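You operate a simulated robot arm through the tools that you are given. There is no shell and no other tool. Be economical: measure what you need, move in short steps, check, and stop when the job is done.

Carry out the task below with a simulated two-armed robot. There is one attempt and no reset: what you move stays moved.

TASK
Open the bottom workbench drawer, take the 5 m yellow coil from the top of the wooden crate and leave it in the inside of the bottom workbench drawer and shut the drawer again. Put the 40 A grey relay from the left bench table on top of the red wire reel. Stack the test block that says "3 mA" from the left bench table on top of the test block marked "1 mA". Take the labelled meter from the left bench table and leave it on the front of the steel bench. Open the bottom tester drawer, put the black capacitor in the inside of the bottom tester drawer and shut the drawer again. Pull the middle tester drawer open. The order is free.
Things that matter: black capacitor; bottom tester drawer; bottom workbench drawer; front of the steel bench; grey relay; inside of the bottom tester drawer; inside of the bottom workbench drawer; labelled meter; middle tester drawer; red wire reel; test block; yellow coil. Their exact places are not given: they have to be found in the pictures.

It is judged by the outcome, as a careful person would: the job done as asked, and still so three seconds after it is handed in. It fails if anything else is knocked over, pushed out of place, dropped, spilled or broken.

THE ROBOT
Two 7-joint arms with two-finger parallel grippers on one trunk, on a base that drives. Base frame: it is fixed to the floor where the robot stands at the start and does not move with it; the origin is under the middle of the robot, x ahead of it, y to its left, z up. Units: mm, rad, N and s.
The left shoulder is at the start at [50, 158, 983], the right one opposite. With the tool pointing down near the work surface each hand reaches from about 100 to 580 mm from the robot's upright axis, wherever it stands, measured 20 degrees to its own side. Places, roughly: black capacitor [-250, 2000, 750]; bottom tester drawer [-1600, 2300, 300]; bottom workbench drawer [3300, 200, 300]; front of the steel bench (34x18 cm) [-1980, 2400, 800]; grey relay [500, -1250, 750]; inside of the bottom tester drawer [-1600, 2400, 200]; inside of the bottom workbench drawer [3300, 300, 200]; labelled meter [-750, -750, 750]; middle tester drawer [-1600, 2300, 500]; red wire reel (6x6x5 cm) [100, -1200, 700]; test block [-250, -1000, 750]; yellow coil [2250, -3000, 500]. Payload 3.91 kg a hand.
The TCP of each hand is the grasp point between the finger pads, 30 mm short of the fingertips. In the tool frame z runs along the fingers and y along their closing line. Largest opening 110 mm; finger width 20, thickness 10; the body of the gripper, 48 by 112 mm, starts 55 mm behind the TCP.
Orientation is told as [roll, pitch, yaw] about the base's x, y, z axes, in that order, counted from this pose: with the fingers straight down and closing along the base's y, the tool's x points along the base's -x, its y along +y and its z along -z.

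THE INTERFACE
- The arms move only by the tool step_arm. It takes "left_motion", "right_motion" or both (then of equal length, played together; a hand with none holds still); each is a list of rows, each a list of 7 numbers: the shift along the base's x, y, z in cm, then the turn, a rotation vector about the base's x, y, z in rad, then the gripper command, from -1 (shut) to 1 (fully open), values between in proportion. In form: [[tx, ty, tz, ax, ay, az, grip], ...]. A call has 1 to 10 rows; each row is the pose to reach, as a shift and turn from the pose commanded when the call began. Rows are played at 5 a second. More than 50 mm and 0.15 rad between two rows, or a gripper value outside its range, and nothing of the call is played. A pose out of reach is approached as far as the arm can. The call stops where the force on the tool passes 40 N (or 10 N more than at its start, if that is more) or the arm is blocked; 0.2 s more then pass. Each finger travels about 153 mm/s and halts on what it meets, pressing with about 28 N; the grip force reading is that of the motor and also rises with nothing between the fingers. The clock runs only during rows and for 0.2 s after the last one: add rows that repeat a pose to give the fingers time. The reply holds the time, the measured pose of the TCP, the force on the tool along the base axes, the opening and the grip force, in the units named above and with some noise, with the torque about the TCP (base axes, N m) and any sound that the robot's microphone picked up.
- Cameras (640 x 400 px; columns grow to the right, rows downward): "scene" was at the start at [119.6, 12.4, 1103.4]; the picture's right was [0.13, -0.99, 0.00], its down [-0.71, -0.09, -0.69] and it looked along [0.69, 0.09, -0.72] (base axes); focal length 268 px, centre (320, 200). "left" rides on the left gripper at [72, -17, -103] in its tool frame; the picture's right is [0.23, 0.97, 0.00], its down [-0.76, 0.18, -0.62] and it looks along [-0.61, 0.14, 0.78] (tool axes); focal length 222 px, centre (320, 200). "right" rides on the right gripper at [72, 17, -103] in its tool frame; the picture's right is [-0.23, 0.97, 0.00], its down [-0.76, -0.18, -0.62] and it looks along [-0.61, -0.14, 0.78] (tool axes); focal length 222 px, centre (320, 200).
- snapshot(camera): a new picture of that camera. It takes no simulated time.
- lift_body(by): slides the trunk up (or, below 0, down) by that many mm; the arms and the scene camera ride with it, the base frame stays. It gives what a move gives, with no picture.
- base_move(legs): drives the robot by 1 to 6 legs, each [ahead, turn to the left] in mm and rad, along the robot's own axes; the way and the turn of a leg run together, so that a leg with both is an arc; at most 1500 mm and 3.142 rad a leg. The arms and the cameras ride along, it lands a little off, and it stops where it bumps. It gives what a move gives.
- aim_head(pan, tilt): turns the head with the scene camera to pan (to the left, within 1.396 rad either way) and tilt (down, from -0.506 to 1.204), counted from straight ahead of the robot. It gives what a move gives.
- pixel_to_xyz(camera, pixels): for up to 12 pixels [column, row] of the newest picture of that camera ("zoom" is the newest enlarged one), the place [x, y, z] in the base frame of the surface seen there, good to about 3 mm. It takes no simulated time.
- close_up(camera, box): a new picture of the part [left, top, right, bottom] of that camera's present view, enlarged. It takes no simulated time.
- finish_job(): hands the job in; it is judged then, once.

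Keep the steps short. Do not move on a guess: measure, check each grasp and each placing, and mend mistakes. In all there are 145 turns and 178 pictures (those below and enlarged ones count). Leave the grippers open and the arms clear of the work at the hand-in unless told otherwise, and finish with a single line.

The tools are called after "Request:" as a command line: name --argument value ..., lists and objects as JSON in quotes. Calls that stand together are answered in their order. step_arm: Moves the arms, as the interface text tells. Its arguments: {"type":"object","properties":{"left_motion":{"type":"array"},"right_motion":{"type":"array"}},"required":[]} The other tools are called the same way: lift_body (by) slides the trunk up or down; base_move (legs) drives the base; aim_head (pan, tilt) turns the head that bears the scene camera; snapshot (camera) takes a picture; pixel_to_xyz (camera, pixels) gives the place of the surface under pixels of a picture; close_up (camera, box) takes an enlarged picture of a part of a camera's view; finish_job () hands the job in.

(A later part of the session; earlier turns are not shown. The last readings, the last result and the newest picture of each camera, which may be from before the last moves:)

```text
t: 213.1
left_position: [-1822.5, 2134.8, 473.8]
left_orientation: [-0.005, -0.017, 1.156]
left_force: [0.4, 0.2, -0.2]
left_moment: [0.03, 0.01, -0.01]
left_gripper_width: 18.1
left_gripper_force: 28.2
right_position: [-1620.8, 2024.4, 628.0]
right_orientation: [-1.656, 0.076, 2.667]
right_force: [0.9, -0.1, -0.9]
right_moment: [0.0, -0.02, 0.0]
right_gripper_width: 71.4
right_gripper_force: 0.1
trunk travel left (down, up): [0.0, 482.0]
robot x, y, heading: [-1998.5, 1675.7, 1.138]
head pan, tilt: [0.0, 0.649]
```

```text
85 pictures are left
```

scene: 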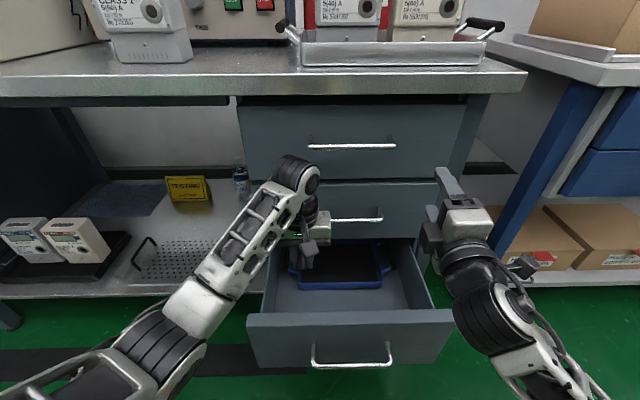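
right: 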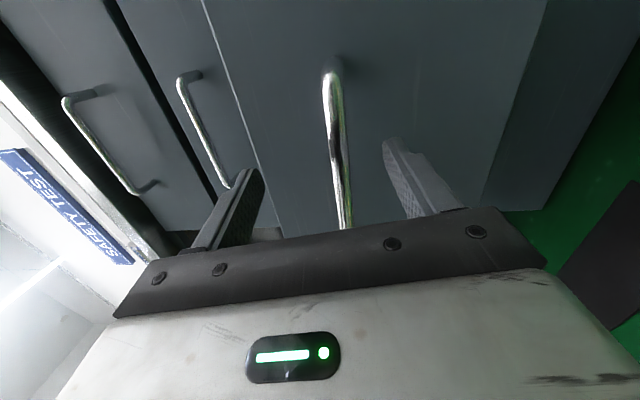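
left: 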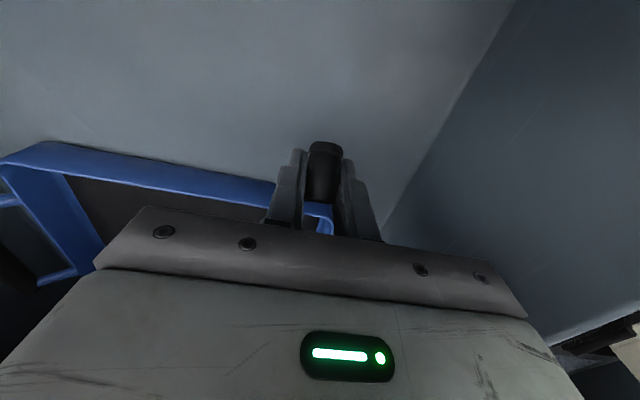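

Request:
step_arm --left_motion '[[-0.3, -0.7, -4.2, 0, 0, 0, -1], [-0.3, -0.7, -8.4, 0, 0, 0, -1], [-0.3, -0.7, -12.6, 0, 0, 0, -1], [-0.3, -0.7, -16.8, 0, 0, 0, -1], [-0.3, -0.7, -19, 0, 0, 0, -1], [-0.3, -0.7, -20.5, 0, 0, 0, -1]]'

Request:
snapshot --camera "left"

```text
t: 213.9
left_position: [-1813.7, 2177.3, 437.1]
left_orientation: [0.012, -0.147, 1.141]
left_force: [-9.5, -20.8, -12.0]
left_moment: [1.66, -0.25, -0.83]
left_gripper_width: 18.3
left_gripper_force: 27.5
right_position: [-1622.0, 2023.1, 628.2]
right_orientation: [-1.658, 0.076, 2.67]
right_force: [0.7, 0.5, 0.1]
right_moment: [-0.02, 0.0, 0.05]
right_gripper_width: 71.4
right_gripper_force: 0.0
trunk travel left (down, up): [0.0, 482.0]
robot x, y, heading: [-1993.8, 1677.2, 1.143]
head pan, tilt: [0.0, 0.649]
stopped in row 3 (left hand): the force on the tool passed its limit at 106 N (the readings are from after the stop); the commanded pose is now the measured one
```

```text
84 pictures are left
```

left: 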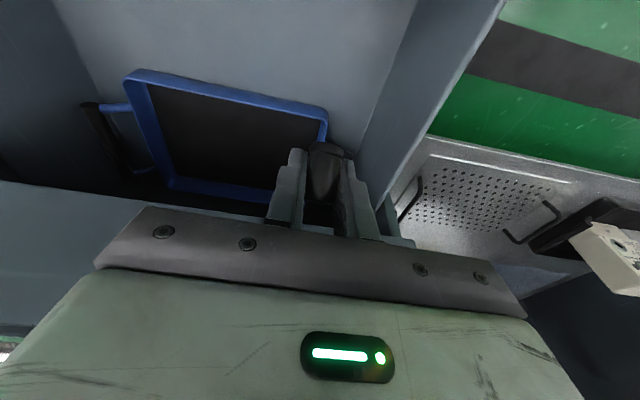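

Unexpected contact; I look at the scene before moving on.

Request:
snapshot --camera "scene"

Request:
close_up --camera "left" --box '[220, 100, 420, 240]'

```text
83 pictures are left
```

scene: 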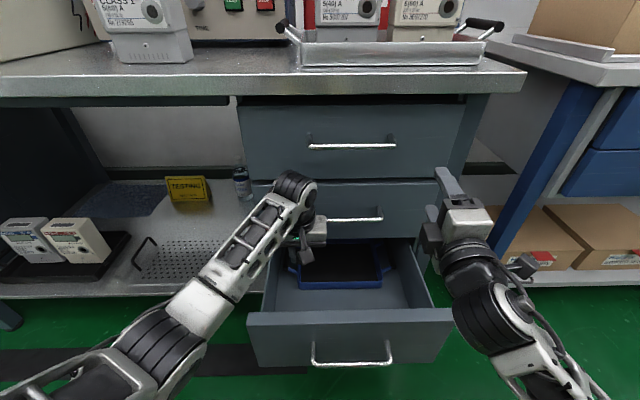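

```text
2.86 times, centred on (320, 170) of left
```

zoom: 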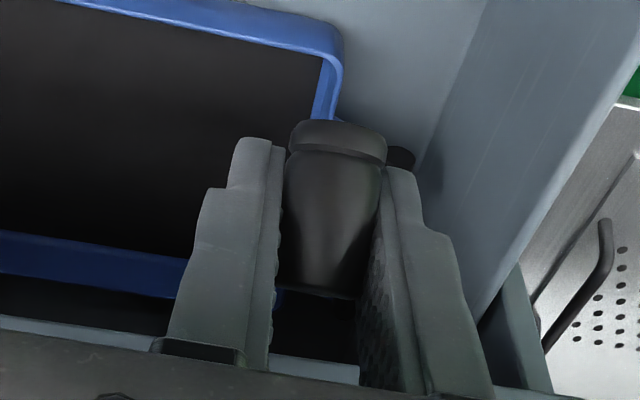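

The forearm likely rests on the drawer panel (elbow too low). I lift the hand, straighten it, and raise the trunk 85 mm so the elbow comes higher.

Request:
step_arm --left_motion '[[-0.4, -1.5, 4, 0, 0, 0, -1], [-0.8, -3.5, 8, -0.06, 0.03, 0, -1], [-1.2, -5.5, 11, -0.135, 0.059, 0, -1], [-1.2, -5.5, 11, -0.135, 0.059, 0, -1]]'

Request:
lift_body --by 85

Request:
step_arm --left_motion '[[0, 0, -4.5, 0, 0, 0, -1], [0, 0, -9, 0, 0, 0, -1], [0, 0, -13.5, 0, 0, 0, -1], [0, 0, -18, 0, 0, 0, -1]]'

Request:
snapshot --camera "scene"

```text
t: 214.9
left_position: [-1824.5, 2121.4, 545.1]
left_orientation: [0.002, 0.002, 1.147]
left_force: [-0.6, 0.3, 0.0]
left_moment: [-0.01, -0.01, -0.01]
left_gripper_width: 17.9
left_gripper_force: 28.0
right_position: [-1621.5, 2024.1, 627.3]
right_orientation: [-1.658, 0.077, 2.669]
right_force: [1.0, -0.1, 0.0]
right_moment: [-0.02, -0.01, 0.0]
right_gripper_width: 71.8
right_gripper_force: 0.0
trunk travel left (down, up): [0.0, 482.0]
robot x, y, heading: [-1995.7, 1672.6, 1.138]
head pan, tilt: [0.0, 0.649]
```

```text
t: 216.1
left_position: [-1824.9, 2122.3, 631.1]
left_orientation: [0.001, 0.001, 1.147]
left_force: [-0.3, 0.0, 0.0]
left_moment: [-0.01, 0.0, -0.01]
left_gripper_width: 18.3
left_gripper_force: 27.9
right_position: [-1621.8, 2023.8, 713.6]
right_orientation: [-1.657, 0.077, 2.67]
right_force: [0.2, 0.2, -0.2]
right_moment: [0.0, 0.0, 0.02]
right_gripper_width: 71.5
right_gripper_force: 0.2
trunk travel left (down, up): [-85.0, 397.0]
robot x, y, heading: [-1997.4, 1676.8, 1.139]
head pan, tilt: [0.0, 0.649]
```

```text
t: 217.1
left_position: [-1825.6, 2123.6, 448.4]
left_orientation: [0.002, -0.002, 1.145]
left_force: [-0.5, 0.8, 0.1]
left_moment: [-0.01, 0.03, 0.01]
left_gripper_width: 18.1
left_gripper_force: 27.8
right_position: [-1622.2, 2024.0, 712.4]
right_orientation: [-1.658, 0.077, 2.668]
right_force: [0.5, -0.3, -0.3]
right_moment: [0.01, -0.04, -0.02]
right_gripper_width: 71.6
right_gripper_force: 0.1
trunk travel left (down, up): [-85.0, 397.0]
robot x, y, heading: [-1996.1, 1672.9, 1.138]
head pan, tilt: [0.0, 0.649]
```

```text
81 pictures are left
```

scene: 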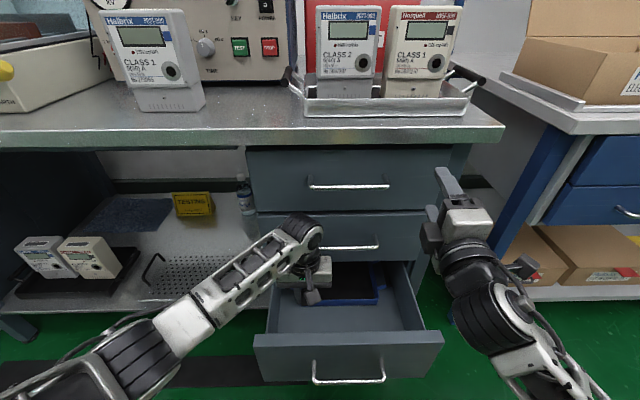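

I check the height of the elbow against the panel (z 403).

Request:
pixel_to_xyz --camera "scene" --pixels '[[185, 320], [200, 300], [155, 350], [100, 375], [255, 280], [262, 345]]'

Request:
step_arm --left_motion '[[0, 0, -3, 0, 0, 0, -1], [0, 0, -6, 0, 0, 0, -1], [0, 0, -9, 0, 0, 0, -1]]'

```text
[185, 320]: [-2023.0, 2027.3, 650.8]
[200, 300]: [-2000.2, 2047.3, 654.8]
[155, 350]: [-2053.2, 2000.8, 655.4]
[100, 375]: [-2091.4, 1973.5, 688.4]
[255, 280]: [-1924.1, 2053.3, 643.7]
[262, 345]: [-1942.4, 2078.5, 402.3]
```

```text
t: 217.9
left_position: [-1825.1, 2122.3, 358.8]
left_orientation: [0.002, -0.001, 1.145]
left_force: [0.5, 0.4, -0.5]
left_moment: [0.01, 0.03, 0.02]
left_gripper_width: 18.2
left_gripper_force: 27.9
right_position: [-1621.9, 2024.8, 713.3]
right_orientation: [-1.656, 0.077, 2.669]
right_force: [-0.4, -0.1, -0.7]
right_moment: [0.0, 0.01, -0.04]
right_gripper_width: 72.0
right_gripper_force: 0.2
trunk travel left (down, up): [-85.0, 397.0]
robot x, y, heading: [-1994.6, 1675.9, 1.14]
head pan, tilt: [0.0, 0.649]
```

Good so far. Continue to TCP 268.

Request:
step_arm --left_motion '[[0, 0, -3, 0, 0, 0, -1], [0, 0, -6, 0, 0, 0, -1], [0, 0, -8, 0, 0, 0, -1], [0, 0, -9, 0, 0, 0, -1]]'

Request:
snapshot --camera "left"

```text
t: 218.5
left_position: [-1822.5, 2124.1, 306.9]
left_orientation: [0.002, 0.0, 1.14]
left_force: [0.5, 1.7, 8.6]
left_moment: [-0.88, 0.33, 0.0]
left_gripper_width: 18.2
left_gripper_force: 28.2
left hand out of reach, approached as far as the arm can: row 3
right_position: [-1622.2, 2025.4, 713.9]
right_orientation: [-1.656, 0.078, 2.667]
right_force: [-0.1, -0.2, 0.3]
right_moment: [-0.02, -0.04, 0.05]
right_gripper_width: 71.6
right_gripper_force: 0.0
trunk travel left (down, up): [-85.0, 397.0]
robot x, y, heading: [-1996.1, 1677.4, 1.142]
head pan, tilt: [0.0, 0.649]
stopped in row 3 (left hand): the force on the tool passed its limit at 45 N (the readings are from after the stop); the commanded pose is now the measured one
```

```text
80 pictures are left
```

left: 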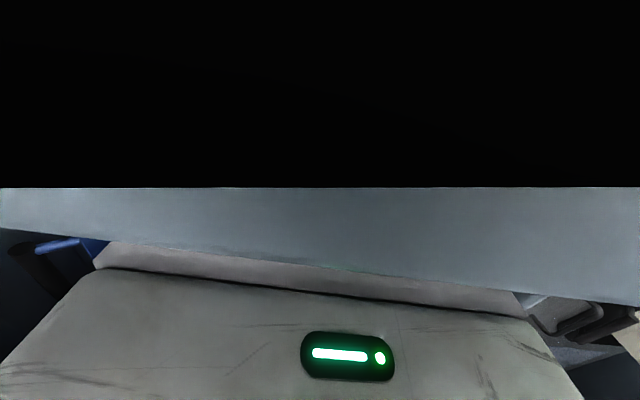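

The camera touched the panel's top edge. I raise, rotate the hand by +1.5 so the camera points sideways, then try again.

Request:
step_arm --left_motion '[[0, 0, 4, 0, 0, 0, -1], [0, 0, 8, 0, 0, 0, -1], [0, 0, 12, 0, 0, 0, -1], [0, 0, 16, 0, 0, 0, -1], [0, 0, 18, 0, 0, 0, -1]]'

Request:
step_arm --left_motion '[[0, 0, 0, 0, 0, 0.15, -1], [0, 0, 0, 0, 0, 0.3, -1], [0, 0, 0, 0, 0, 0.45, -1], [0, 0, 0, 0, 0, 0.6, -1], [0, 0, 0, 0, 0, 0.75, -1], [0, 0, 0, 0, 0, 0.9, -1], [0, 0, 0, 0, 0, 1.05, -1], [0, 0, 0, 0, 0, 1.2, -1], [0, 0, 0, 0, 0, 1.35, -1], [0, 0, 0, 0, 0, 1.5, -1]]'

Request:
snapshot --camera "left"

Request:
snapshot --camera "scene"

```text
t: 219.7
left_position: [-1825.7, 2125.3, 484.7]
left_orientation: [0.001, 0.001, 1.142]
left_force: [-0.2, 0.2, 0.0]
left_moment: [0.01, 0.02, 0.01]
left_gripper_width: 18.3
left_gripper_force: 28.0
right_position: [-1622.7, 2023.2, 714.0]
right_orientation: [-1.656, 0.078, 2.668]
right_force: [-0.6, -0.2, 0.3]
right_moment: [0.01, -0.01, 0.01]
right_gripper_width: 71.6
right_gripper_force: 0.1
trunk travel left (down, up): [-85.0, 397.0]
robot x, y, heading: [-1997.6, 1677.2, 1.14]
head pan, tilt: [0.0, 0.649]
```

```text
t: 221.9
left_position: [-1823.9, 2123.0, 485.8]
left_orientation: [0.002, 0.002, 2.644]
left_force: [0.3, -0.3, -0.5]
left_moment: [0.0, 0.02, 0.03]
left_gripper_width: 18.3
left_gripper_force: 27.8
right_position: [-1621.1, 2025.0, 713.2]
right_orientation: [-1.657, 0.077, 2.668]
right_force: [0.6, 0.1, -0.5]
right_moment: [0.01, 0.02, -0.04]
right_gripper_width: 71.8
right_gripper_force: 0.1
trunk travel left (down, up): [-85.0, 397.0]
robot x, y, heading: [-1996.0, 1676.3, 1.14]
head pan, tilt: [0.0, 0.649]
```

```text
79 pictures are left
```

left: 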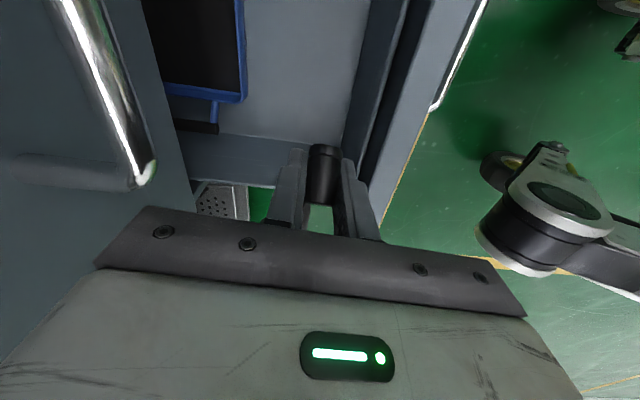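

```text
78 pictures are left
```

scene: 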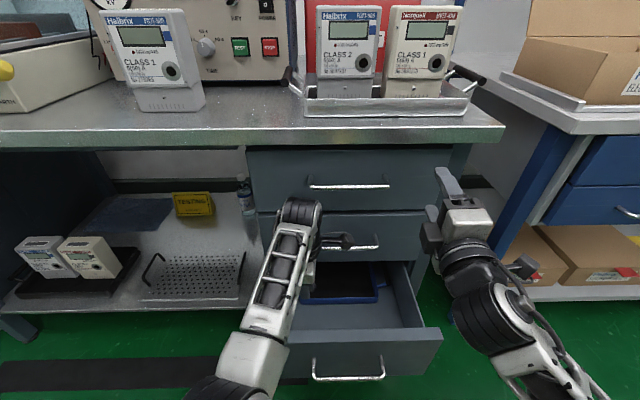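

I lower in stages with a small left shift.

Request:
step_arm --left_motion '[[-1.6, 0.1, 0, 0, 0, 0.0, -1], [-1.6, 0.1, -4, 0, 0, 0, -1], [-1.6, 0.1, -8, 0, 0, 0, -1], [-1.6, 0.1, -12, 0, 0, 0, -1], [-1.6, 0.1, -15, 0, 0, 0, -1], [-1.6, 0.1, -17, 0, 0, 0, -1], [-1.6, 0.1, -19, 0, 0, 0, -1], [-1.6, 0.1, -20.5, 0, 0, 0, -1], [-1.6, 0.1, -21.7, 0, 0, 0, -1]]'

Request:
snapshot --camera "left"

```text
t: 223.1
left_position: [-1839.3, 2125.7, 347.8]
left_orientation: [0.005, -0.001, 2.638]
left_force: [1.1, 2.0, 7.0]
left_moment: [-0.42, 0.0, 0.05]
left_gripper_width: 18.1
left_gripper_force: 28.0
right_position: [-1621.4, 2025.6, 712.7]
right_orientation: [-1.656, 0.079, 2.669]
right_force: [-1.2, 0.4, 0.3]
right_moment: [0.0, 0.01, 0.03]
right_gripper_width: 71.5
right_gripper_force: 0.0
trunk travel left (down, up): [-85.0, 397.0]
robot x, y, heading: [-1993.9, 1676.5, 1.138]
head pan, tilt: [0.0, 0.649]
stopped in row 6 (left hand): the force on the tool passed its limit at 55 N (the readings are from after the stop); the commanded pose is now the measured one
```

```text
77 pictures are left
```

left: 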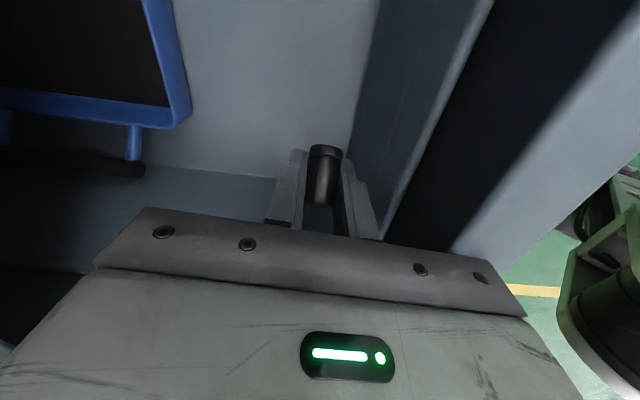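

The gripper body touched the panel top. I measure the panel's inner edge from here.

Request:
pixel_to_xyz --camera "left" --pixels '[[370, 60], [352, 130], [485, 20], [430, 120], [400, 200], [460, 230], [560, 120], [620, 40], [180, 100], [230, 172], [140, 110]]'

```text
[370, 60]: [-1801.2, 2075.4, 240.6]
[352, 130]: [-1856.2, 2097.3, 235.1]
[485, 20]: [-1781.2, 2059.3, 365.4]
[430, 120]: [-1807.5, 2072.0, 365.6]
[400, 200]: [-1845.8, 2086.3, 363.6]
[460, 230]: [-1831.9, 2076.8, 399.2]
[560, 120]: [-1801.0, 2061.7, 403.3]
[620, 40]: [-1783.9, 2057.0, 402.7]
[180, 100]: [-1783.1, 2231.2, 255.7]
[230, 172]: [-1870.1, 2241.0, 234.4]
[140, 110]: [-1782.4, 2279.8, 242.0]
```

Inner edge is at e≈1160, so I need the hand at e≈1222. Raise 4 cm, shift forward, lower the trunk by 25 mm, and go down again.

Request:
step_arm --left_motion '[[0, 0, 4, 0, 0, 0, -1], [1.0, 2.2, 7, 0, 0, 0.05, -1], [1.0, 2.2, 7, 0, 0, 0.07, -1]]'

Request:
lift_body --by -25

Request:
step_arm --left_motion '[[0, 0, -4, 0, 0, 0, -1], [0, 0, -7, 0, 0, 0, -1], [0, 0, -9, 0, 0, 0, -1], [0, 0, -11, 0, 0, 0, -1], [0, 0, -12.3, 0, 0, 0, -1]]'

Request:
snapshot --camera "left"

```text
t: 223.9
left_position: [-1830.5, 2148.6, 415.8]
left_orientation: [0.011, 0.0, 2.708]
left_force: [0.6, 0.4, 0.8]
left_moment: [-0.01, -0.01, 0.01]
left_gripper_width: 18.4
left_gripper_force: 28.2
right_position: [-1620.7, 2025.1, 713.4]
right_orientation: [-1.656, 0.08, 2.668]
right_force: [0.6, 0.2, -0.6]
right_moment: [0.0, 0.02, -0.04]
right_gripper_width: 71.6
right_gripper_force: 0.0
trunk travel left (down, up): [-85.0, 397.0]
robot x, y, heading: [-1995.9, 1677.6, 1.138]
head pan, tilt: [0.0, 0.649]
```

```text
t: 224.6
left_position: [-1830.1, 2150.7, 399.8]
left_orientation: [-0.005, -0.001, 2.706]
left_force: [0.6, -0.3, 0.2]
left_moment: [-0.05, 0.0, 0.03]
left_gripper_width: 18.1
left_gripper_force: 27.7
right_position: [-1623.1, 2021.7, 692.1]
right_orientation: [-1.662, 0.078, 2.668]
right_force: [0.6, -0.3, 0.2]
right_moment: [0.03, -0.03, 0.0]
right_gripper_width: 71.3
right_gripper_force: 0.1
trunk travel left (down, up): [-60.0, 422.0]
robot x, y, heading: [-1996.1, 1676.9, 1.141]
head pan, tilt: [0.0, 0.649]
```

```text
t: 225.8
left_position: [-1839.9, 2142.1, 279.8]
left_orientation: [0.008, -0.001, 2.708]
left_force: [-0.2, -0.1, -0.1]
left_moment: [-0.04, 0.03, -0.02]
left_gripper_width: 18.1
left_gripper_force: 28.0
left hand out of reach, approached as far as the arm can: row 4, 5
right_position: [-1621.6, 2024.9, 687.0]
right_orientation: [-1.657, 0.079, 2.668]
right_force: [-0.6, 0.1, -0.6]
right_moment: [0.0, 0.01, -0.03]
right_gripper_width: 71.8
right_gripper_force: 0.0
trunk travel left (down, up): [-60.0, 422.0]
robot x, y, heading: [-1992.5, 1675.9, 1.136]
head pan, tilt: [0.0, 0.649]
```

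```text
76 pictures are left
```

left: 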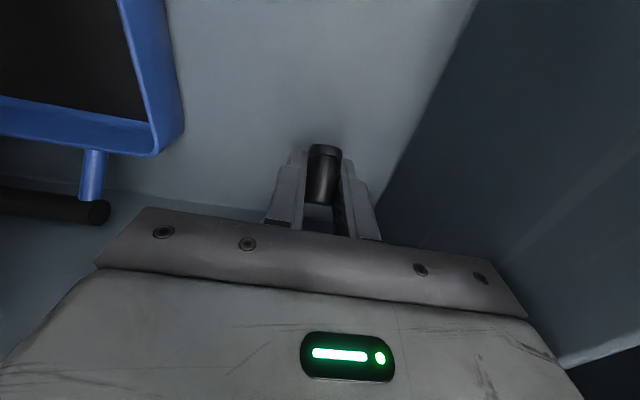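

Inside, no contact. I lower the trunk 12 mm more, then release.

Request:
lift_body --by -12

Request:
step_arm --left_motion '[[0, 0, 0, 0, 0, 0, -0.55], [0, 0, 0, 0, 0, 0, -0.4], [0, 0, 0, 0, 0, 0, -0.4]]'

Request:
snapshot --camera "left"

```text
t: 226.4
left_position: [-1838.6, 2141.6, 267.8]
left_orientation: [0.008, -0.001, 2.708]
left_force: [0.7, 0.1, -0.4]
left_moment: [0.04, -0.02, 0.02]
left_gripper_width: 18.2
left_gripper_force: 28.5
right_position: [-1621.1, 2024.5, 674.6]
right_orientation: [-1.656, 0.079, 2.668]
right_force: [0.1, 0.8, 0.6]
right_moment: [0.01, 0.01, 0.02]
right_gripper_width: 71.5
right_gripper_force: 0.1
trunk travel left (down, up): [-48.0, 434.0]
robot x, y, heading: [-1994.7, 1677.5, 1.136]
head pan, tilt: [0.0, 0.649]
```

```text
t: 227.2
left_position: [-1838.7, 2142.1, 268.0]
left_orientation: [0.009, 0.001, 2.706]
left_force: [0.7, 0.4, 0.4]
left_moment: [0.0, -0.01, -0.03]
left_gripper_width: 33.2
left_gripper_force: 0.1
right_position: [-1622.8, 2025.5, 675.8]
right_orientation: [-1.657, 0.079, 2.67]
right_force: [-1.3, 0.3, 0.7]
right_moment: [-0.01, 0.02, 0.03]
right_gripper_width: 71.5
right_gripper_force: 0.0
trunk travel left (down, up): [-48.0, 434.0]
robot x, y, heading: [-1994.4, 1676.3, 1.141]
head pan, tilt: [0.0, 0.649]
```

```text
75 pictures are left
```

left: 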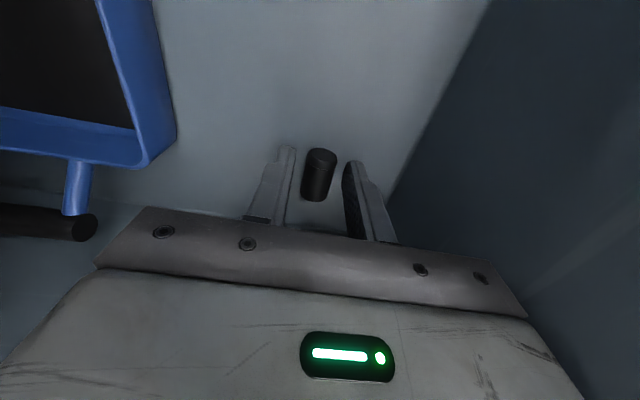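

Released. I raise the hand straight out and retreat.

Request:
step_arm --left_motion '[[0, 0, 4, 0, 0, 0, -0.4], [0, 0, 8.5, 0, 0, 0, -0.4], [0, 0, 13, 0, 0, 0, -0.4], [0, 0, 17.5, 0, 0, 0, 0], [0, 0, 22, 0, 0, 0, 0], [-1, -2.3, 26, 0, 0, 0, 0], [-2.6, -6, 28, 0, 0, 0, 0], [-4.2, -9.8, 28, 0, 0, 0, 0], [-5.8, -13.5, 28, 0, 0, 0, 0], [-7.5, -17.2, 28, 0, 0, 0, 0]]'

Request:
step_arm --left_motion '[[0, 0, 0, 0, 0, -0.15, 0], [0, 0, 0, 0, 0, -0.3, 0], [0, 0, 0, 0, 0, -0.45, 0], [0, 0, 0, 0, 0, -0.6, 0], [0, 0, 0, 0, 0, -0.75, 0], [0, 0, 0, 0, 0, -0.9, 0], [0, 0, 0, 0, 0, -1.05, 0], [0, 0, 0, 0, 0, -1.2, 0], [0, 0, 0, 0, 0, -1.35, 0], [0, 0, 0, 0, 0, -1.5, 0]]'

Request:
snapshot --camera "scene"

```text
t: 229.1
left_position: [-1825.1, 2140.1, 577.5]
left_orientation: [-0.243, -0.011, 2.698]
left_force: [-0.3, -0.1, 1.0]
left_moment: [0.0, -0.06, -0.03]
left_gripper_width: 55.2
left_gripper_force: 0.1
left hand out of reach, approached as far as the arm can: row 6, 7, 8, 9
right_position: [-1620.7, 2021.6, 680.3]
right_orientation: [-1.662, 0.073, 2.668]
right_force: [0.4, -0.4, -0.5]
right_moment: [0.0, 0.0, 0.02]
right_gripper_width: 71.3
right_gripper_force: 0.1
trunk travel left (down, up): [-48.0, 434.0]
robot x, y, heading: [-1994.3, 1678.7, 1.139]
head pan, tilt: [0.0, 0.649]
stopped in row 9 (left hand): the arm was blocked; the commanded pose is now the measured one
```

```text
t: 231.2
left_position: [-1812.9, 2162.4, 566.3]
left_orientation: [-0.245, -0.082, 1.25]
left_force: [0.1, 0.0, 0.0]
left_moment: [0.04, 0.01, 0.02]
left_gripper_width: 55.1
left_gripper_force: 0.0
left hand out of reach, approached as far as the arm can: row 5, 6, 7, 8, 9, 10
right_position: [-1622.4, 2025.0, 676.6]
right_orientation: [-1.658, 0.08, 2.669]
right_force: [0.5, -0.3, -0.5]
right_moment: [0.0, 0.02, 0.03]
right_gripper_width: 71.3
right_gripper_force: 0.0
trunk travel left (down, up): [-48.0, 434.0]
robot x, y, heading: [-1994.1, 1675.9, 1.139]
head pan, tilt: [0.0, 0.649]
```

```text
74 pictures are left
```

scene: 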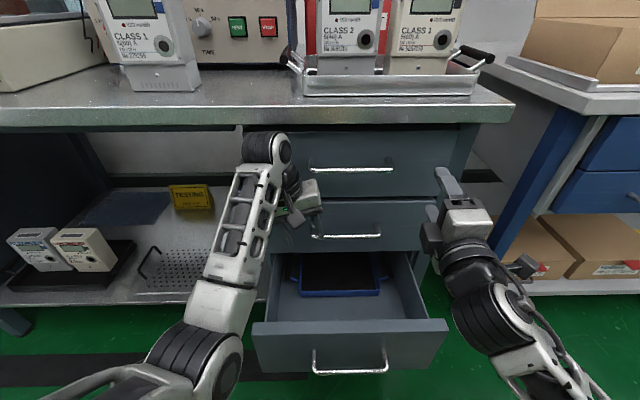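

The arm is blocked in going back (elbow folding limit). I simply back the base away 220 mm to clear the drawer, then straighten the hand.

Request:
base_move --legs '[[-220, 0]]'

Request:
step_arm --left_motion '[[0, 0, 4, 0, 0, 0, 0], [0, 0, 8, 0, 0, 0, 0], [0, 0, 12, 0, 0, 0, 0], [0, 0, 16, 0, 0, 0, 0]]'

Request:
snapshot --camera "scene"

```text
t: 232.9
left_position: [-1899.6, 1962.6, 565.5]
left_orientation: [-0.24, -0.08, 1.241]
left_force: [1.0, -0.9, -0.6]
left_moment: [-0.01, 0.01, 0.0]
left_gripper_width: 54.8
left_gripper_force: 0.1
right_position: [-1710.5, 1824.0, 674.4]
right_orientation: [-1.656, 0.079, 2.658]
right_force: [1.2, -1.0, -0.7]
right_moment: [-0.04, 0.03, 0.04]
right_gripper_width: 71.5
right_gripper_force: 0.0
trunk travel left (down, up): [-48.0, 434.0]
robot x, y, heading: [-2089.0, 1476.8, 1.129]
head pan, tilt: [0.0, 0.649]
```

```text
t: 233.9
left_position: [-1900.9, 1964.5, 724.5]
left_orientation: [-0.237, -0.077, 1.241]
left_force: [0.4, 0.1, 0.4]
left_moment: [-0.01, -0.03, 0.03]
left_gripper_width: 54.8
left_gripper_force: 0.2
right_position: [-1709.8, 1823.3, 675.4]
right_orientation: [-1.656, 0.078, 2.658]
right_force: [1.1, 0.5, 0.0]
right_moment: [0.05, -0.02, -0.02]
right_gripper_width: 71.6
right_gripper_force: 0.0
trunk travel left (down, up): [-48.0, 434.0]
robot x, y, heading: [-2085.6, 1478.9, 1.128]
head pan, tilt: [0.0, 0.649]
```

```text
73 pictures are left
```

scene: 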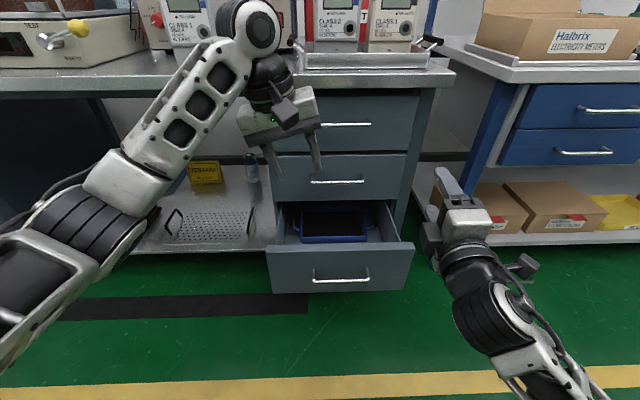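

Free and the drawer untouched. I straighten the left hand, lower the trunk fully, and lower the right hand (closed) to z 385 to push the panel right of the handle.

Request:
lift_body --by -48

Request:
step_arm --left_motion '[[-2, -0.7, 1, 0, 0.12, 0, 0], [-4, -1.4, 2, 0, 0.249, 0, 0], [-6, -2.1, 3, 0, 0.249, 0, 0], [-8, -2.9, 4, 0, 0.249, 0, 0], [-10.6, -3.8, 5, 0, 0.249, 0, 0], [-10.6, -3.8, 5, 0, 0.249, 0, 0]]' --right_motion '[[-1, 0.5, -4, 0, 0, 0, 0], [-2.2, 1.0, -8, 0, 0, 0, -0.5], [-2.2, 1.0, -12, 0, 0, 0, -1], [-2.2, 1.0, -16, 0, 0, 0, -1], [-2.2, 1.0, -20, 0, 0, 0, -1], [-2.2, 1.0, -24.2, 0, 0, 0, -1]]'

Request:
base_move --legs '[[0, 0.02], [70, 0]]'

Request:
snapshot --camera "scene"

Request:
snapshot --camera "right"

```text
t: 234.8
left_position: [-1902.3, 1964.7, 676.9]
left_orientation: [-0.24, -0.08, 1.241]
left_force: [-0.5, 0.6, 0.1]
left_moment: [0.01, 0.01, -0.01]
left_gripper_width: 55.1
left_gripper_force: 0.0
right_position: [-1710.0, 1825.0, 628.3]
right_orientation: [-1.657, 0.08, 2.659]
right_force: [0.2, -0.3, 0.4]
right_moment: [-0.02, 0.01, -0.01]
right_gripper_width: 71.5
right_gripper_force: 0.0
trunk travel left (down, up): [0.0, 482.0]
robot x, y, heading: [-2087.8, 1478.6, 1.128]
head pan, tilt: [0.0, 0.649]
```

```text
t: 236.3
left_position: [-2015.8, 1926.0, 736.3]
left_orientation: [-0.023, -0.006, 1.234]
left_force: [-0.4, -0.5, -0.6]
left_moment: [0.0, -0.02, 0.02]
left_gripper_width: 54.8
left_gripper_force: 0.1
right_position: [-1712.4, 1837.5, 506.1]
right_orientation: [-1.863, 0.003, 2.627]
right_force: [-0.5, 1.0, -0.4]
right_moment: [-0.05, 0.01, 0.03]
right_gripper_width: 0.0
right_gripper_force: 28.2
trunk travel left (down, up): [0.0, 482.0]
robot x, y, heading: [-2084.6, 1479.5, 1.126]
head pan, tilt: [0.0, 0.649]
stopped in row 6 (right hand): the arm was blocked; the commanded pose is now the measured one
```

```text
t: 237.6
left_position: [-1995.9, 1990.7, 737.1]
left_orientation: [-0.023, -0.007, 1.251]
left_force: [-0.4, 0.1, -0.1]
left_moment: [0.02, 0.0, 0.01]
left_gripper_width: 54.9
left_gripper_force: 0.0
right_position: [-1690.0, 1908.9, 504.4]
right_orientation: [-1.862, 0.006, 2.647]
right_force: [0.7, 0.0, 0.5]
right_moment: [-0.01, -0.03, -0.03]
right_gripper_width: 0.0
right_gripper_force: 27.8
trunk travel left (down, up): [0.0, 482.0]
robot x, y, heading: [-2059.0, 1544.8, 1.153]
head pan, tilt: [0.0, 0.649]
```

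```text
72 pictures are left
```

scene: 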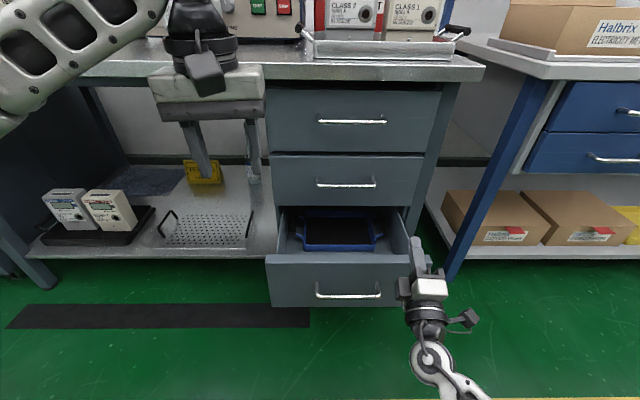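

```text
71 pictures are left
```

right: 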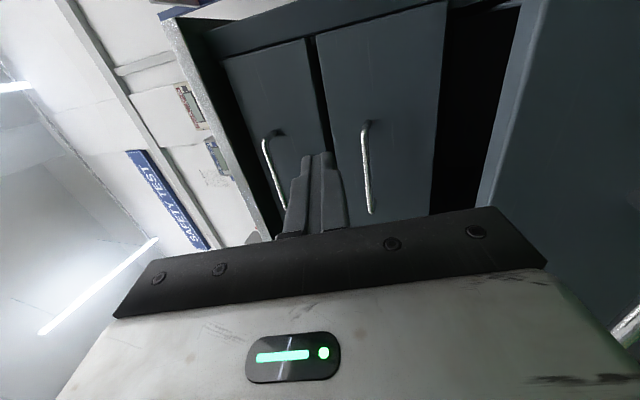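

The arm can't go low while folded close. I back up 150 mm, extend the arm forward, level it, then go down to z 385.

Request:
base_move --legs '[[-150, 0]]'

Request:
step_arm --right_motion '[[1.6, 3.6, 0, -0.09, 0.04, 0, -1], [3.2, 7.2, 0, -0.18, 0.08, 0, -1], [4.8, 10.8, 0, -0.265, 0.117, 0, -1], [5.7, 12.8, -3, -0.265, 0.117, 0, -1], [5.7, 12.8, -7, -0.265, 0.117, 0, -1], [5.7, 12.8, -11, -0.265, 0.117, 0, -1], [5.7, 12.8, -12, -0.265, 0.117, 0, -1]]'

Request:
snapshot --camera "scene"

```text
t: 239.0
left_position: [-2054.9, 1855.3, 735.6]
left_orientation: [-0.019, -0.006, 1.254]
left_force: [0.3, -0.2, 0.5]
left_moment: [0.04, -0.01, -0.01]
left_gripper_width: 55.0
left_gripper_force: 0.0
right_position: [-1751.5, 1774.9, 510.9]
right_orientation: [-1.882, -0.003, 2.653]
right_force: [-0.7, 1.0, 0.0]
right_moment: [0.01, -0.01, 0.01]
right_gripper_width: 0.3
right_gripper_force: 28.2
trunk travel left (down, up): [0.0, 482.0]
robot x, y, heading: [-2119.3, 1407.7, 1.148]
head pan, tilt: [0.0, 0.649]
```

```text
t: 240.6
left_position: [-2048.2, 1856.9, 726.5]
left_orientation: [-0.006, 0.002, 1.254]
left_force: [-0.1, 0.5, -0.4]
left_moment: [0.02, 0.02, 0.0]
left_gripper_width: 54.9
left_gripper_force: 0.0
right_position: [-1691.5, 1902.6, 381.0]
right_orientation: [-1.584, 0.007, 2.652]
right_force: [-0.2, 0.2, -0.6]
right_moment: [0.02, 0.02, 0.02]
right_gripper_width: 0.0
right_gripper_force: 27.8
trunk travel left (down, up): [0.0, 482.0]
robot x, y, heading: [-2119.8, 1405.5, 1.147]
head pan, tilt: [0.0, 0.649]
```

```text
70 pictures are left
```

scene: 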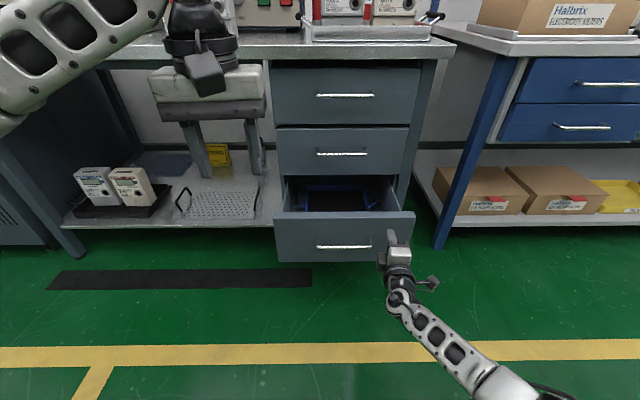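

I push the drawer by driving 180 mm forward, then finish with the arm under force guard.

Request:
base_move --legs '[[180, 0]]'

Request:
snapshot --camera "scene"

```text
t: 242.1
left_position: [-1971.5, 2024.0, 727.2]
left_orientation: [-0.005, 0.003, 1.25]
left_force: [-0.4, -0.7, -0.2]
left_moment: [-0.01, -0.03, -0.02]
left_gripper_width: 55.0
left_gripper_force: 0.0
right_position: [-1614.8, 2070.0, 381.8]
right_orientation: [-1.585, 0.008, 2.65]
right_force: [0.3, -0.7, 0.4]
right_moment: [0.01, -0.01, 0.01]
right_gripper_width: 0.0
right_gripper_force: 28.1
trunk travel left (down, up): [0.0, 482.0]
robot x, y, heading: [-2044.0, 1576.4, 1.145]
head pan, tilt: [0.0, 0.649]
```

```text
69 pictures are left
```

scene: 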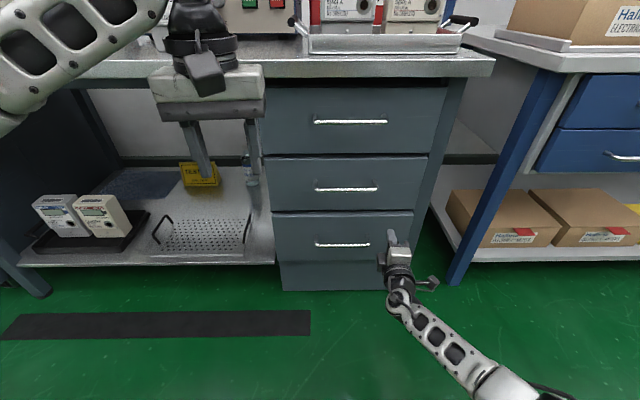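

Nearly shut. Finish with the arm.

Request:
step_arm --right_motion '[[0.8, 1.8, 0, 0, 0, 0, -1], [1.4, 3.2, 0, 0, 0, 0, -1], [1.8, 4.1, 0, 0, 0, 0, -1], [2.1, 4.7, 0, 0, 0, 0, -1], [2.3, 5.2, 0, 0, 0, 0, -1]]'

Request:
close_up --camera "scene" --box '[250, 80, 450, 300]'

Request:
pixel_to_xyz --camera "zoom" --pixels '[[260, 275], [210, 275], [150, 275], [150, 220], [260, 220], [260, 130], [200, 297], [200, 195]]'

```text
t: 243.2
left_position: [-1972.6, 2023.8, 727.5]
left_orientation: [-0.007, 0.001, 1.249]
left_force: [0.7, 0.4, 0.2]
left_moment: [0.0, -0.01, 0.02]
left_gripper_width: 55.0
left_gripper_force: 0.0
right_position: [-1595.4, 2114.3, 378.5]
right_orientation: [-1.587, 0.005, 2.647]
right_force: [-3.8, -9.7, 5.8]
right_moment: [0.12, -0.02, 0.06]
right_gripper_width: 0.0
right_gripper_force: 28.1
trunk travel left (down, up): [0.0, 482.0]
robot x, y, heading: [-2045.0, 1576.2, 1.143]
head pan, tilt: [0.0, 0.649]
stopped in row 5 (right hand): the force on the tool passed its limit at 51 N (the readings are from after the stop); the commanded pose is now the measured one
```

```text
1.82 times, centred on (350, 190) of scene
```

zoom: 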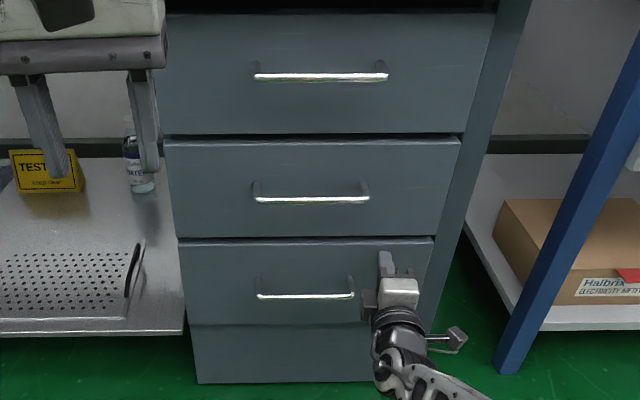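

```text
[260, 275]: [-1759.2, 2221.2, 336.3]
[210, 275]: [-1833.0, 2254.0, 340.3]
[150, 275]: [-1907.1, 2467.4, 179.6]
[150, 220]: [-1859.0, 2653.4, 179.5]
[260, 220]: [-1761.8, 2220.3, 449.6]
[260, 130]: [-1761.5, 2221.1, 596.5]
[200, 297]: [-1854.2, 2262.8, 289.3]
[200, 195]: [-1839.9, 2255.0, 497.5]
```

The bottom drawer is flush with the middle. Next the middle handle: retreat, raise to z 519, shift left.

Request:
step_arm --right_motion '[[-1.9, -4.2, 0, 0, 0, 0, -1], [-3.8, -8.4, 0, 0, 0, 0, -1], [-5.7, -12.8, 0, 0, 0, 0, -0.5], [-8, -11.8, 3, 0, 0, 0, 0], [-10.5, -10.7, 7, 0, 0, 0, 0.3], [-13.5, -9.4, 10.5, 0, 0, 0, 0.3], [-16.2, -8.1, 14.1, 0, 0, 0, 0.3]]'

Request:
snapshot --camera "right"

Request:
pixel_to_xyz --camera "right" --pixels '[[315, 60], [318, 90], [321, 120], [325, 150], [330, 100]]'

```text
t: 244.7
left_position: [-1970.9, 2023.5, 727.9]
left_orientation: [-0.005, 0.003, 1.252]
left_force: [-0.2, 0.6, 0.1]
left_moment: [0.01, -0.03, -0.01]
left_gripper_width: 54.8
left_gripper_force: 0.1
right_position: [-1678.0, 2000.0, 474.8]
right_orientation: [-1.599, 0.201, 2.618]
right_force: [0.1, 0.1, -0.2]
right_moment: [0.03, -0.02, -0.01]
right_gripper_width: 71.3
right_gripper_force: 0.1
trunk travel left (down, up): [0.0, 482.0]
robot x, y, heading: [-2043.6, 1572.3, 1.142]
head pan, tilt: [0.0, 0.649]
stopped in row 7 (right hand): the arm was blocked; the commanded pose is now the measured one
```

```text
67 pictures are left
```

right: 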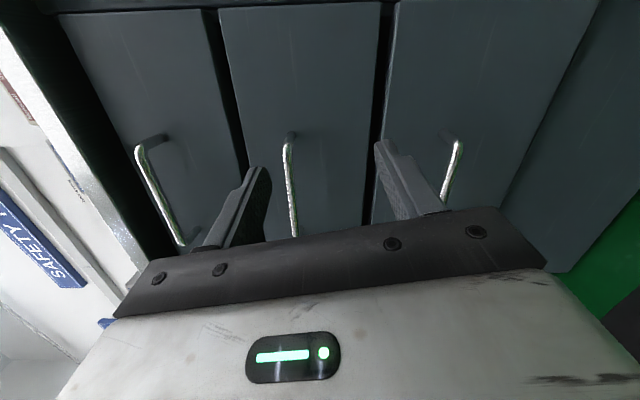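

```text
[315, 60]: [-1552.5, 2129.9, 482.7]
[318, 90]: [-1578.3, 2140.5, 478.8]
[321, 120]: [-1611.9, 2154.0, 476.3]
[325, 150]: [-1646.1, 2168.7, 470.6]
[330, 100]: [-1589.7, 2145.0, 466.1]
```

Blocked near the body again. I raise the trunk 100 mm and back up 70 mm for arm room.

Request:
lift_body --by 100

Request:
base_move --legs '[[-70, 0]]'

```text
t: 246.0
left_position: [-1971.4, 2024.0, 827.1]
left_orientation: [-0.005, 0.002, 1.249]
left_force: [-0.1, 0.6, 0.6]
left_moment: [0.0, -0.01, 0.0]
left_gripper_width: 54.9
left_gripper_force: 0.0
right_position: [-1679.4, 1998.9, 574.4]
right_orientation: [-1.597, 0.199, 2.62]
right_force: [-0.4, -0.7, -0.1]
right_moment: [0.0, 0.0, -0.01]
right_gripper_width: 71.4
right_gripper_force: 0.1
trunk travel left (down, up): [-100.0, 382.0]
robot x, y, heading: [-2045.0, 1574.2, 1.143]
head pan, tilt: [0.0, 0.649]
```

```text
t: 247.0
left_position: [-2000.1, 1960.6, 827.5]
left_orientation: [-0.004, 0.0, 1.249]
left_force: [-0.8, 1.3, -0.6]
left_moment: [0.02, -0.02, -0.01]
left_gripper_width: 54.6
left_gripper_force: 0.0
right_position: [-1706.1, 1936.2, 573.7]
right_orientation: [-1.598, 0.199, 2.618]
right_force: [-1.1, 0.3, 0.2]
right_moment: [0.0, -0.01, -0.03]
right_gripper_width: 71.3
right_gripper_force: 0.1
trunk travel left (down, up): [-100.0, 382.0]
robot x, y, heading: [-2071.0, 1510.5, 1.147]
head pan, tilt: [0.0, 0.649]
```

I bring the hand to (-1724,2043,519), fixing its twist.

Request:
step_arm --right_motion '[[-0.6, 3.6, -1.8, 0.04, 0.09, 0.05, 0.3], [-1.2, 7.2, -3.6, 0.081, 0.183, 0.1, 0.3], [-1.8, 10.7, -5.5, 0.081, 0.183, 0.1, 0.3], [-1.8, 10.7, -5.5, 0.081, 0.183, 0.1, 0.3]]'

Request:
snapshot --camera "right"

```text
t: 248.0
left_position: [-2000.3, 1960.3, 826.9]
left_orientation: [-0.005, 0.001, 1.25]
left_force: [-0.6, 0.3, -0.4]
left_moment: [0.0, 0.01, 0.01]
left_gripper_width: 54.8
left_gripper_force: 0.1
right_position: [-1725.1, 2039.9, 519.5]
right_orientation: [-1.587, -0.001, 2.72]
right_force: [-0.3, 0.1, 0.1]
right_moment: [0.01, 0.03, 0.04]
right_gripper_width: 71.4
right_gripper_force: 0.0
trunk travel left (down, up): [-100.0, 382.0]
robot x, y, heading: [-2069.4, 1513.0, 1.148]
head pan, tilt: [0.0, 0.649]
```

```text
66 pictures are left
```

right: 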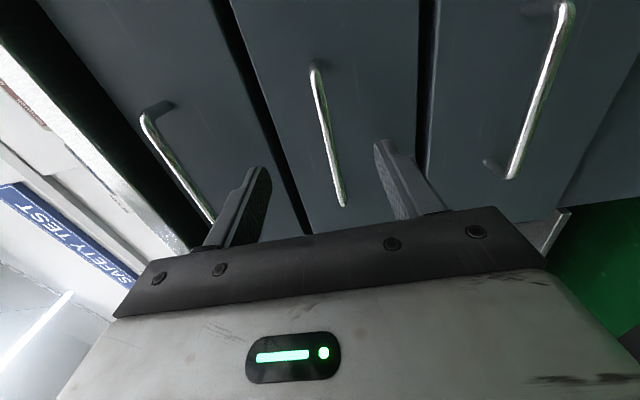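

Aligned. I approach by driving forward 100 mm, then close on the bar.

Request:
base_move --legs '[[100, 0]]'

Request:
step_arm --right_motion '[[0, 0, 0, 0, 0, 0, -1], [0, 0, 0, 0, 0, 0, -1], [0, 0, 0, 0, 0, 0, -1]]'

Request:
snapshot --camera "right"

```text
t: 249.2
left_position: [-1957.0, 2053.3, 827.7]
left_orientation: [-0.005, 0.003, 1.249]
left_force: [0.4, -0.2, -0.1]
left_moment: [0.01, -0.02, 0.02]
left_gripper_width: 55.0
left_gripper_force: 0.1
right_position: [-1683.8, 2134.2, 520.2]
right_orientation: [-1.588, -0.001, 2.721]
right_force: [-0.1, 0.7, 0.4]
right_moment: [-0.02, 0.01, 0.02]
right_gripper_width: 71.4
right_gripper_force: 0.0
trunk travel left (down, up): [-100.0, 382.0]
robot x, y, heading: [-2028.3, 1605.3, 1.144]
head pan, tilt: [0.0, 0.649]
```

```text
t: 250.0
left_position: [-1957.9, 2053.9, 827.9]
left_orientation: [-0.004, 0.003, 1.248]
left_force: [0.3, 0.2, 0.1]
left_moment: [0.02, -0.05, -0.01]
left_gripper_width: 55.0
left_gripper_force: 0.1
right_position: [-1684.0, 2133.0, 515.0]
right_orientation: [-1.58, -0.001, 2.719]
right_force: [-1.1, -1.5, -13.0]
right_moment: [-0.12, -0.02, 0.21]
right_gripper_width: 11.4
right_gripper_force: 45.1
trunk travel left (down, up): [-100.0, 382.0]
robot x, y, heading: [-2029.7, 1603.3, 1.14]
head pan, tilt: [0.0, 0.649]
```

```text
65 pictures are left
```

right: 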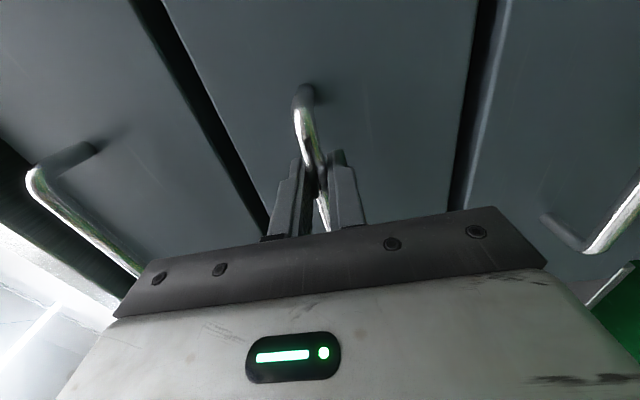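

Gripped. I pull by driving back 230 mm.

Request:
base_move --legs '[[-230, 0]]'

Request:
snapshot --camera "scene"

```text
t: 251.7
left_position: [-2051.9, 1844.9, 827.2]
left_orientation: [-0.004, 0.004, 1.25]
left_force: [0.6, -0.7, -0.4]
left_moment: [0.04, 0.02, -0.02]
left_gripper_width: 54.7
left_gripper_force: 0.0
right_position: [-1775.5, 1923.6, 516.1]
right_orientation: [-1.581, 0.001, 2.712]
right_force: [17.1, -6.3, -16.0]
right_moment: [-0.09, 0.13, -0.26]
right_gripper_width: 11.9
right_gripper_force: 45.3
trunk travel left (down, up): [-100.0, 382.0]
robot x, y, heading: [-2125.9, 1395.0, 1.147]
head pan, tilt: [0.0, 0.649]
```

```text
64 pictures are left
```

scene: 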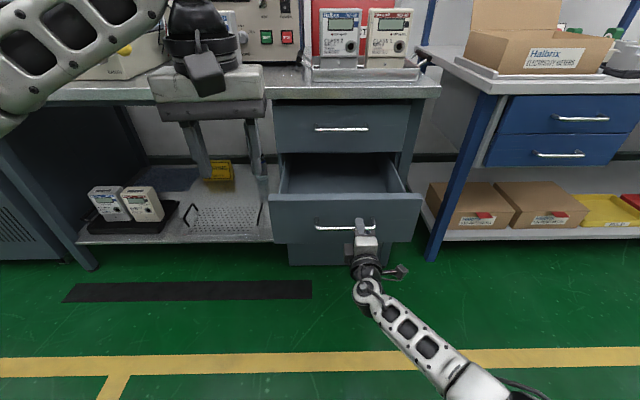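

Middle drawer is open ~230 mm. I release, back off and check both drawers.

Request:
step_arm --right_motion '[[0, 0, 0.3, 0, 0, 0, 0], [0, 0, 0.3, 0, 0, 0, 0.3], [0, 0, 0.3, 0, 0, 0, 0.3]]'

Request:
base_move --legs '[[-180, 0]]'

Request:
snapshot --camera "scene"

Request:
base_move --legs '[[0, -1.651], [1220, 0], [1220, 0], [1220, 0]]'

Request:
aim_head --pan -0.6 --tilt 0.4

Request:
snapshot --camera "scene"

```text
t: 252.5
left_position: [-2052.5, 1843.7, 825.7]
left_orientation: [-0.005, 0.0, 1.25]
left_force: [-1.0, 0.0, -0.3]
left_moment: [-0.01, -0.02, -0.01]
left_gripper_width: 55.0
left_gripper_force: 0.0
right_position: [-1775.3, 1922.2, 519.3]
right_orientation: [-1.582, 0.001, 2.712]
right_force: [0.4, -0.1, 0.2]
right_moment: [-0.01, 0.01, 0.0]
right_gripper_width: 71.5
right_gripper_force: 0.0
trunk travel left (down, up): [-100.0, 382.0]
robot x, y, heading: [-2125.2, 1396.2, 1.145]
head pan, tilt: [0.0, 0.649]
```

```text
t: 254.0
left_position: [-2129.1, 1677.4, 827.3]
left_orientation: [-0.005, 0.001, 1.251]
left_force: [-0.1, -0.3, -0.4]
left_moment: [0.0, 0.02, -0.03]
left_gripper_width: 55.1
left_gripper_force: 0.1
right_position: [-1851.8, 1758.0, 519.9]
right_orientation: [-1.584, 0.003, 2.715]
right_force: [0.1, -0.6, 0.7]
right_moment: [-0.01, 0.0, -0.02]
right_gripper_width: 71.7
right_gripper_force: 0.0
trunk travel left (down, up): [-100.0, 382.0]
robot x, y, heading: [-2199.9, 1229.5, 1.147]
head pan, tilt: [0.0, 0.649]
```

```text
63 pictures are left
```

scene: 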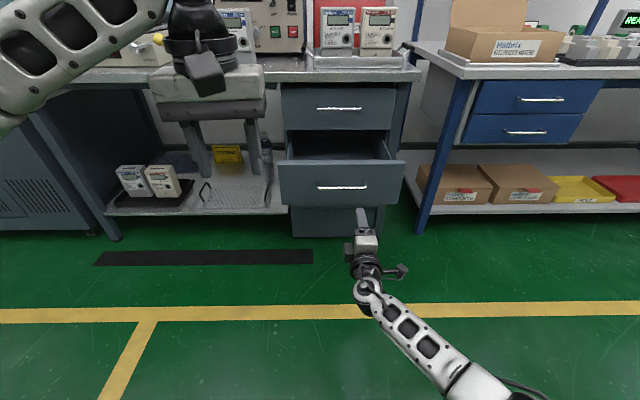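

```text
t: 275.7
left_position: [1539.6, -489.4, 827.3]
left_orientation: [-0.005, 0.001, -0.364]
left_force: [0.3, 0.7, 0.0]
left_moment: [0.02, 0.02, -0.02]
left_gripper_width: 55.2
left_gripper_force: 0.0
right_position: [1606.7, -769.5, 519.5]
right_orientation: [-1.582, 0.001, 1.098]
right_force: [-0.8, 0.4, 0.4]
right_moment: [0.0, -0.01, 0.0]
right_gripper_width: 71.5
right_gripper_force: 0.1
trunk travel left (down, up): [-100.0, 382.0]
robot x, y, heading: [1090.4, -398.6, -0.467]
head pan, tilt: [0.0, 0.649]
```

```text
t: 276.7
left_position: [1538.9, -490.6, 827.1]
left_orientation: [-0.004, 0.002, -0.363]
left_force: [0.3, 0.1, 0.8]
left_moment: [0.04, -0.02, -0.02]
left_gripper_width: 54.8
left_gripper_force: 0.1
right_position: [1606.9, -770.6, 520.4]
right_orientation: [-1.584, 0.002, 1.095]
right_force: [0.9, -0.6, -0.5]
right_moment: [0.0, 0.04, 0.03]
right_gripper_width: 71.5
right_gripper_force: 0.1
trunk travel left (down, up): [-100.0, 382.0]
robot x, y, heading: [1093.9, -400.0, -0.47]
head pan, tilt: [-0.6, 0.4]
```

```text
62 pictures are left
```

scene: 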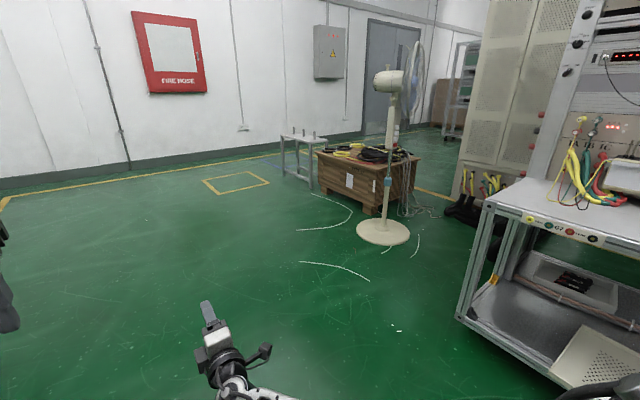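

I zoom on the crate and measure.

Request:
close_up --camera "scene" --box '[280, 120, 440, 220]'

Request:
pixel_to_xyz --camera "scene" --pixels '[[343, 154], [350, 147], [375, 153], [322, 158], [410, 160], [318, 152], [380, 216], [380, 238], [365, 190], [330, 180], [285, 137], [312, 143]]'

```text
4.00 times, centred on (360, 170) of scene
```

zoom: 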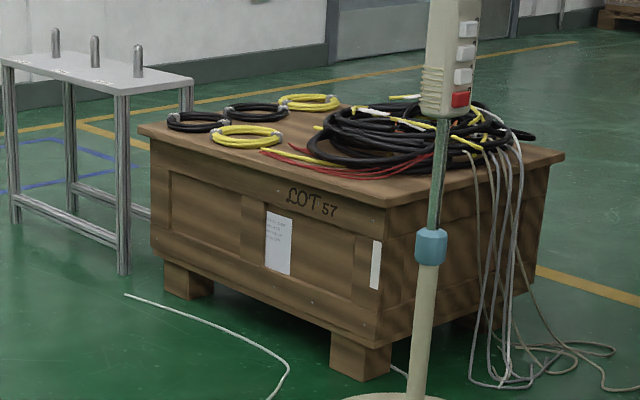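

```text
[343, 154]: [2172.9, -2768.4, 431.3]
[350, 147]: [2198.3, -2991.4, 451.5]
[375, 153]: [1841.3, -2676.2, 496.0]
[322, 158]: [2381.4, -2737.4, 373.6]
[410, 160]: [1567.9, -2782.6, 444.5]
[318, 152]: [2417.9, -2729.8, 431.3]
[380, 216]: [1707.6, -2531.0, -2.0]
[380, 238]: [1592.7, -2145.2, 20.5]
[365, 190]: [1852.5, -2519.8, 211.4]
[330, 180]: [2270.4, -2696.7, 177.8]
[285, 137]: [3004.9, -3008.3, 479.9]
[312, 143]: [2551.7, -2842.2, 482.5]
```

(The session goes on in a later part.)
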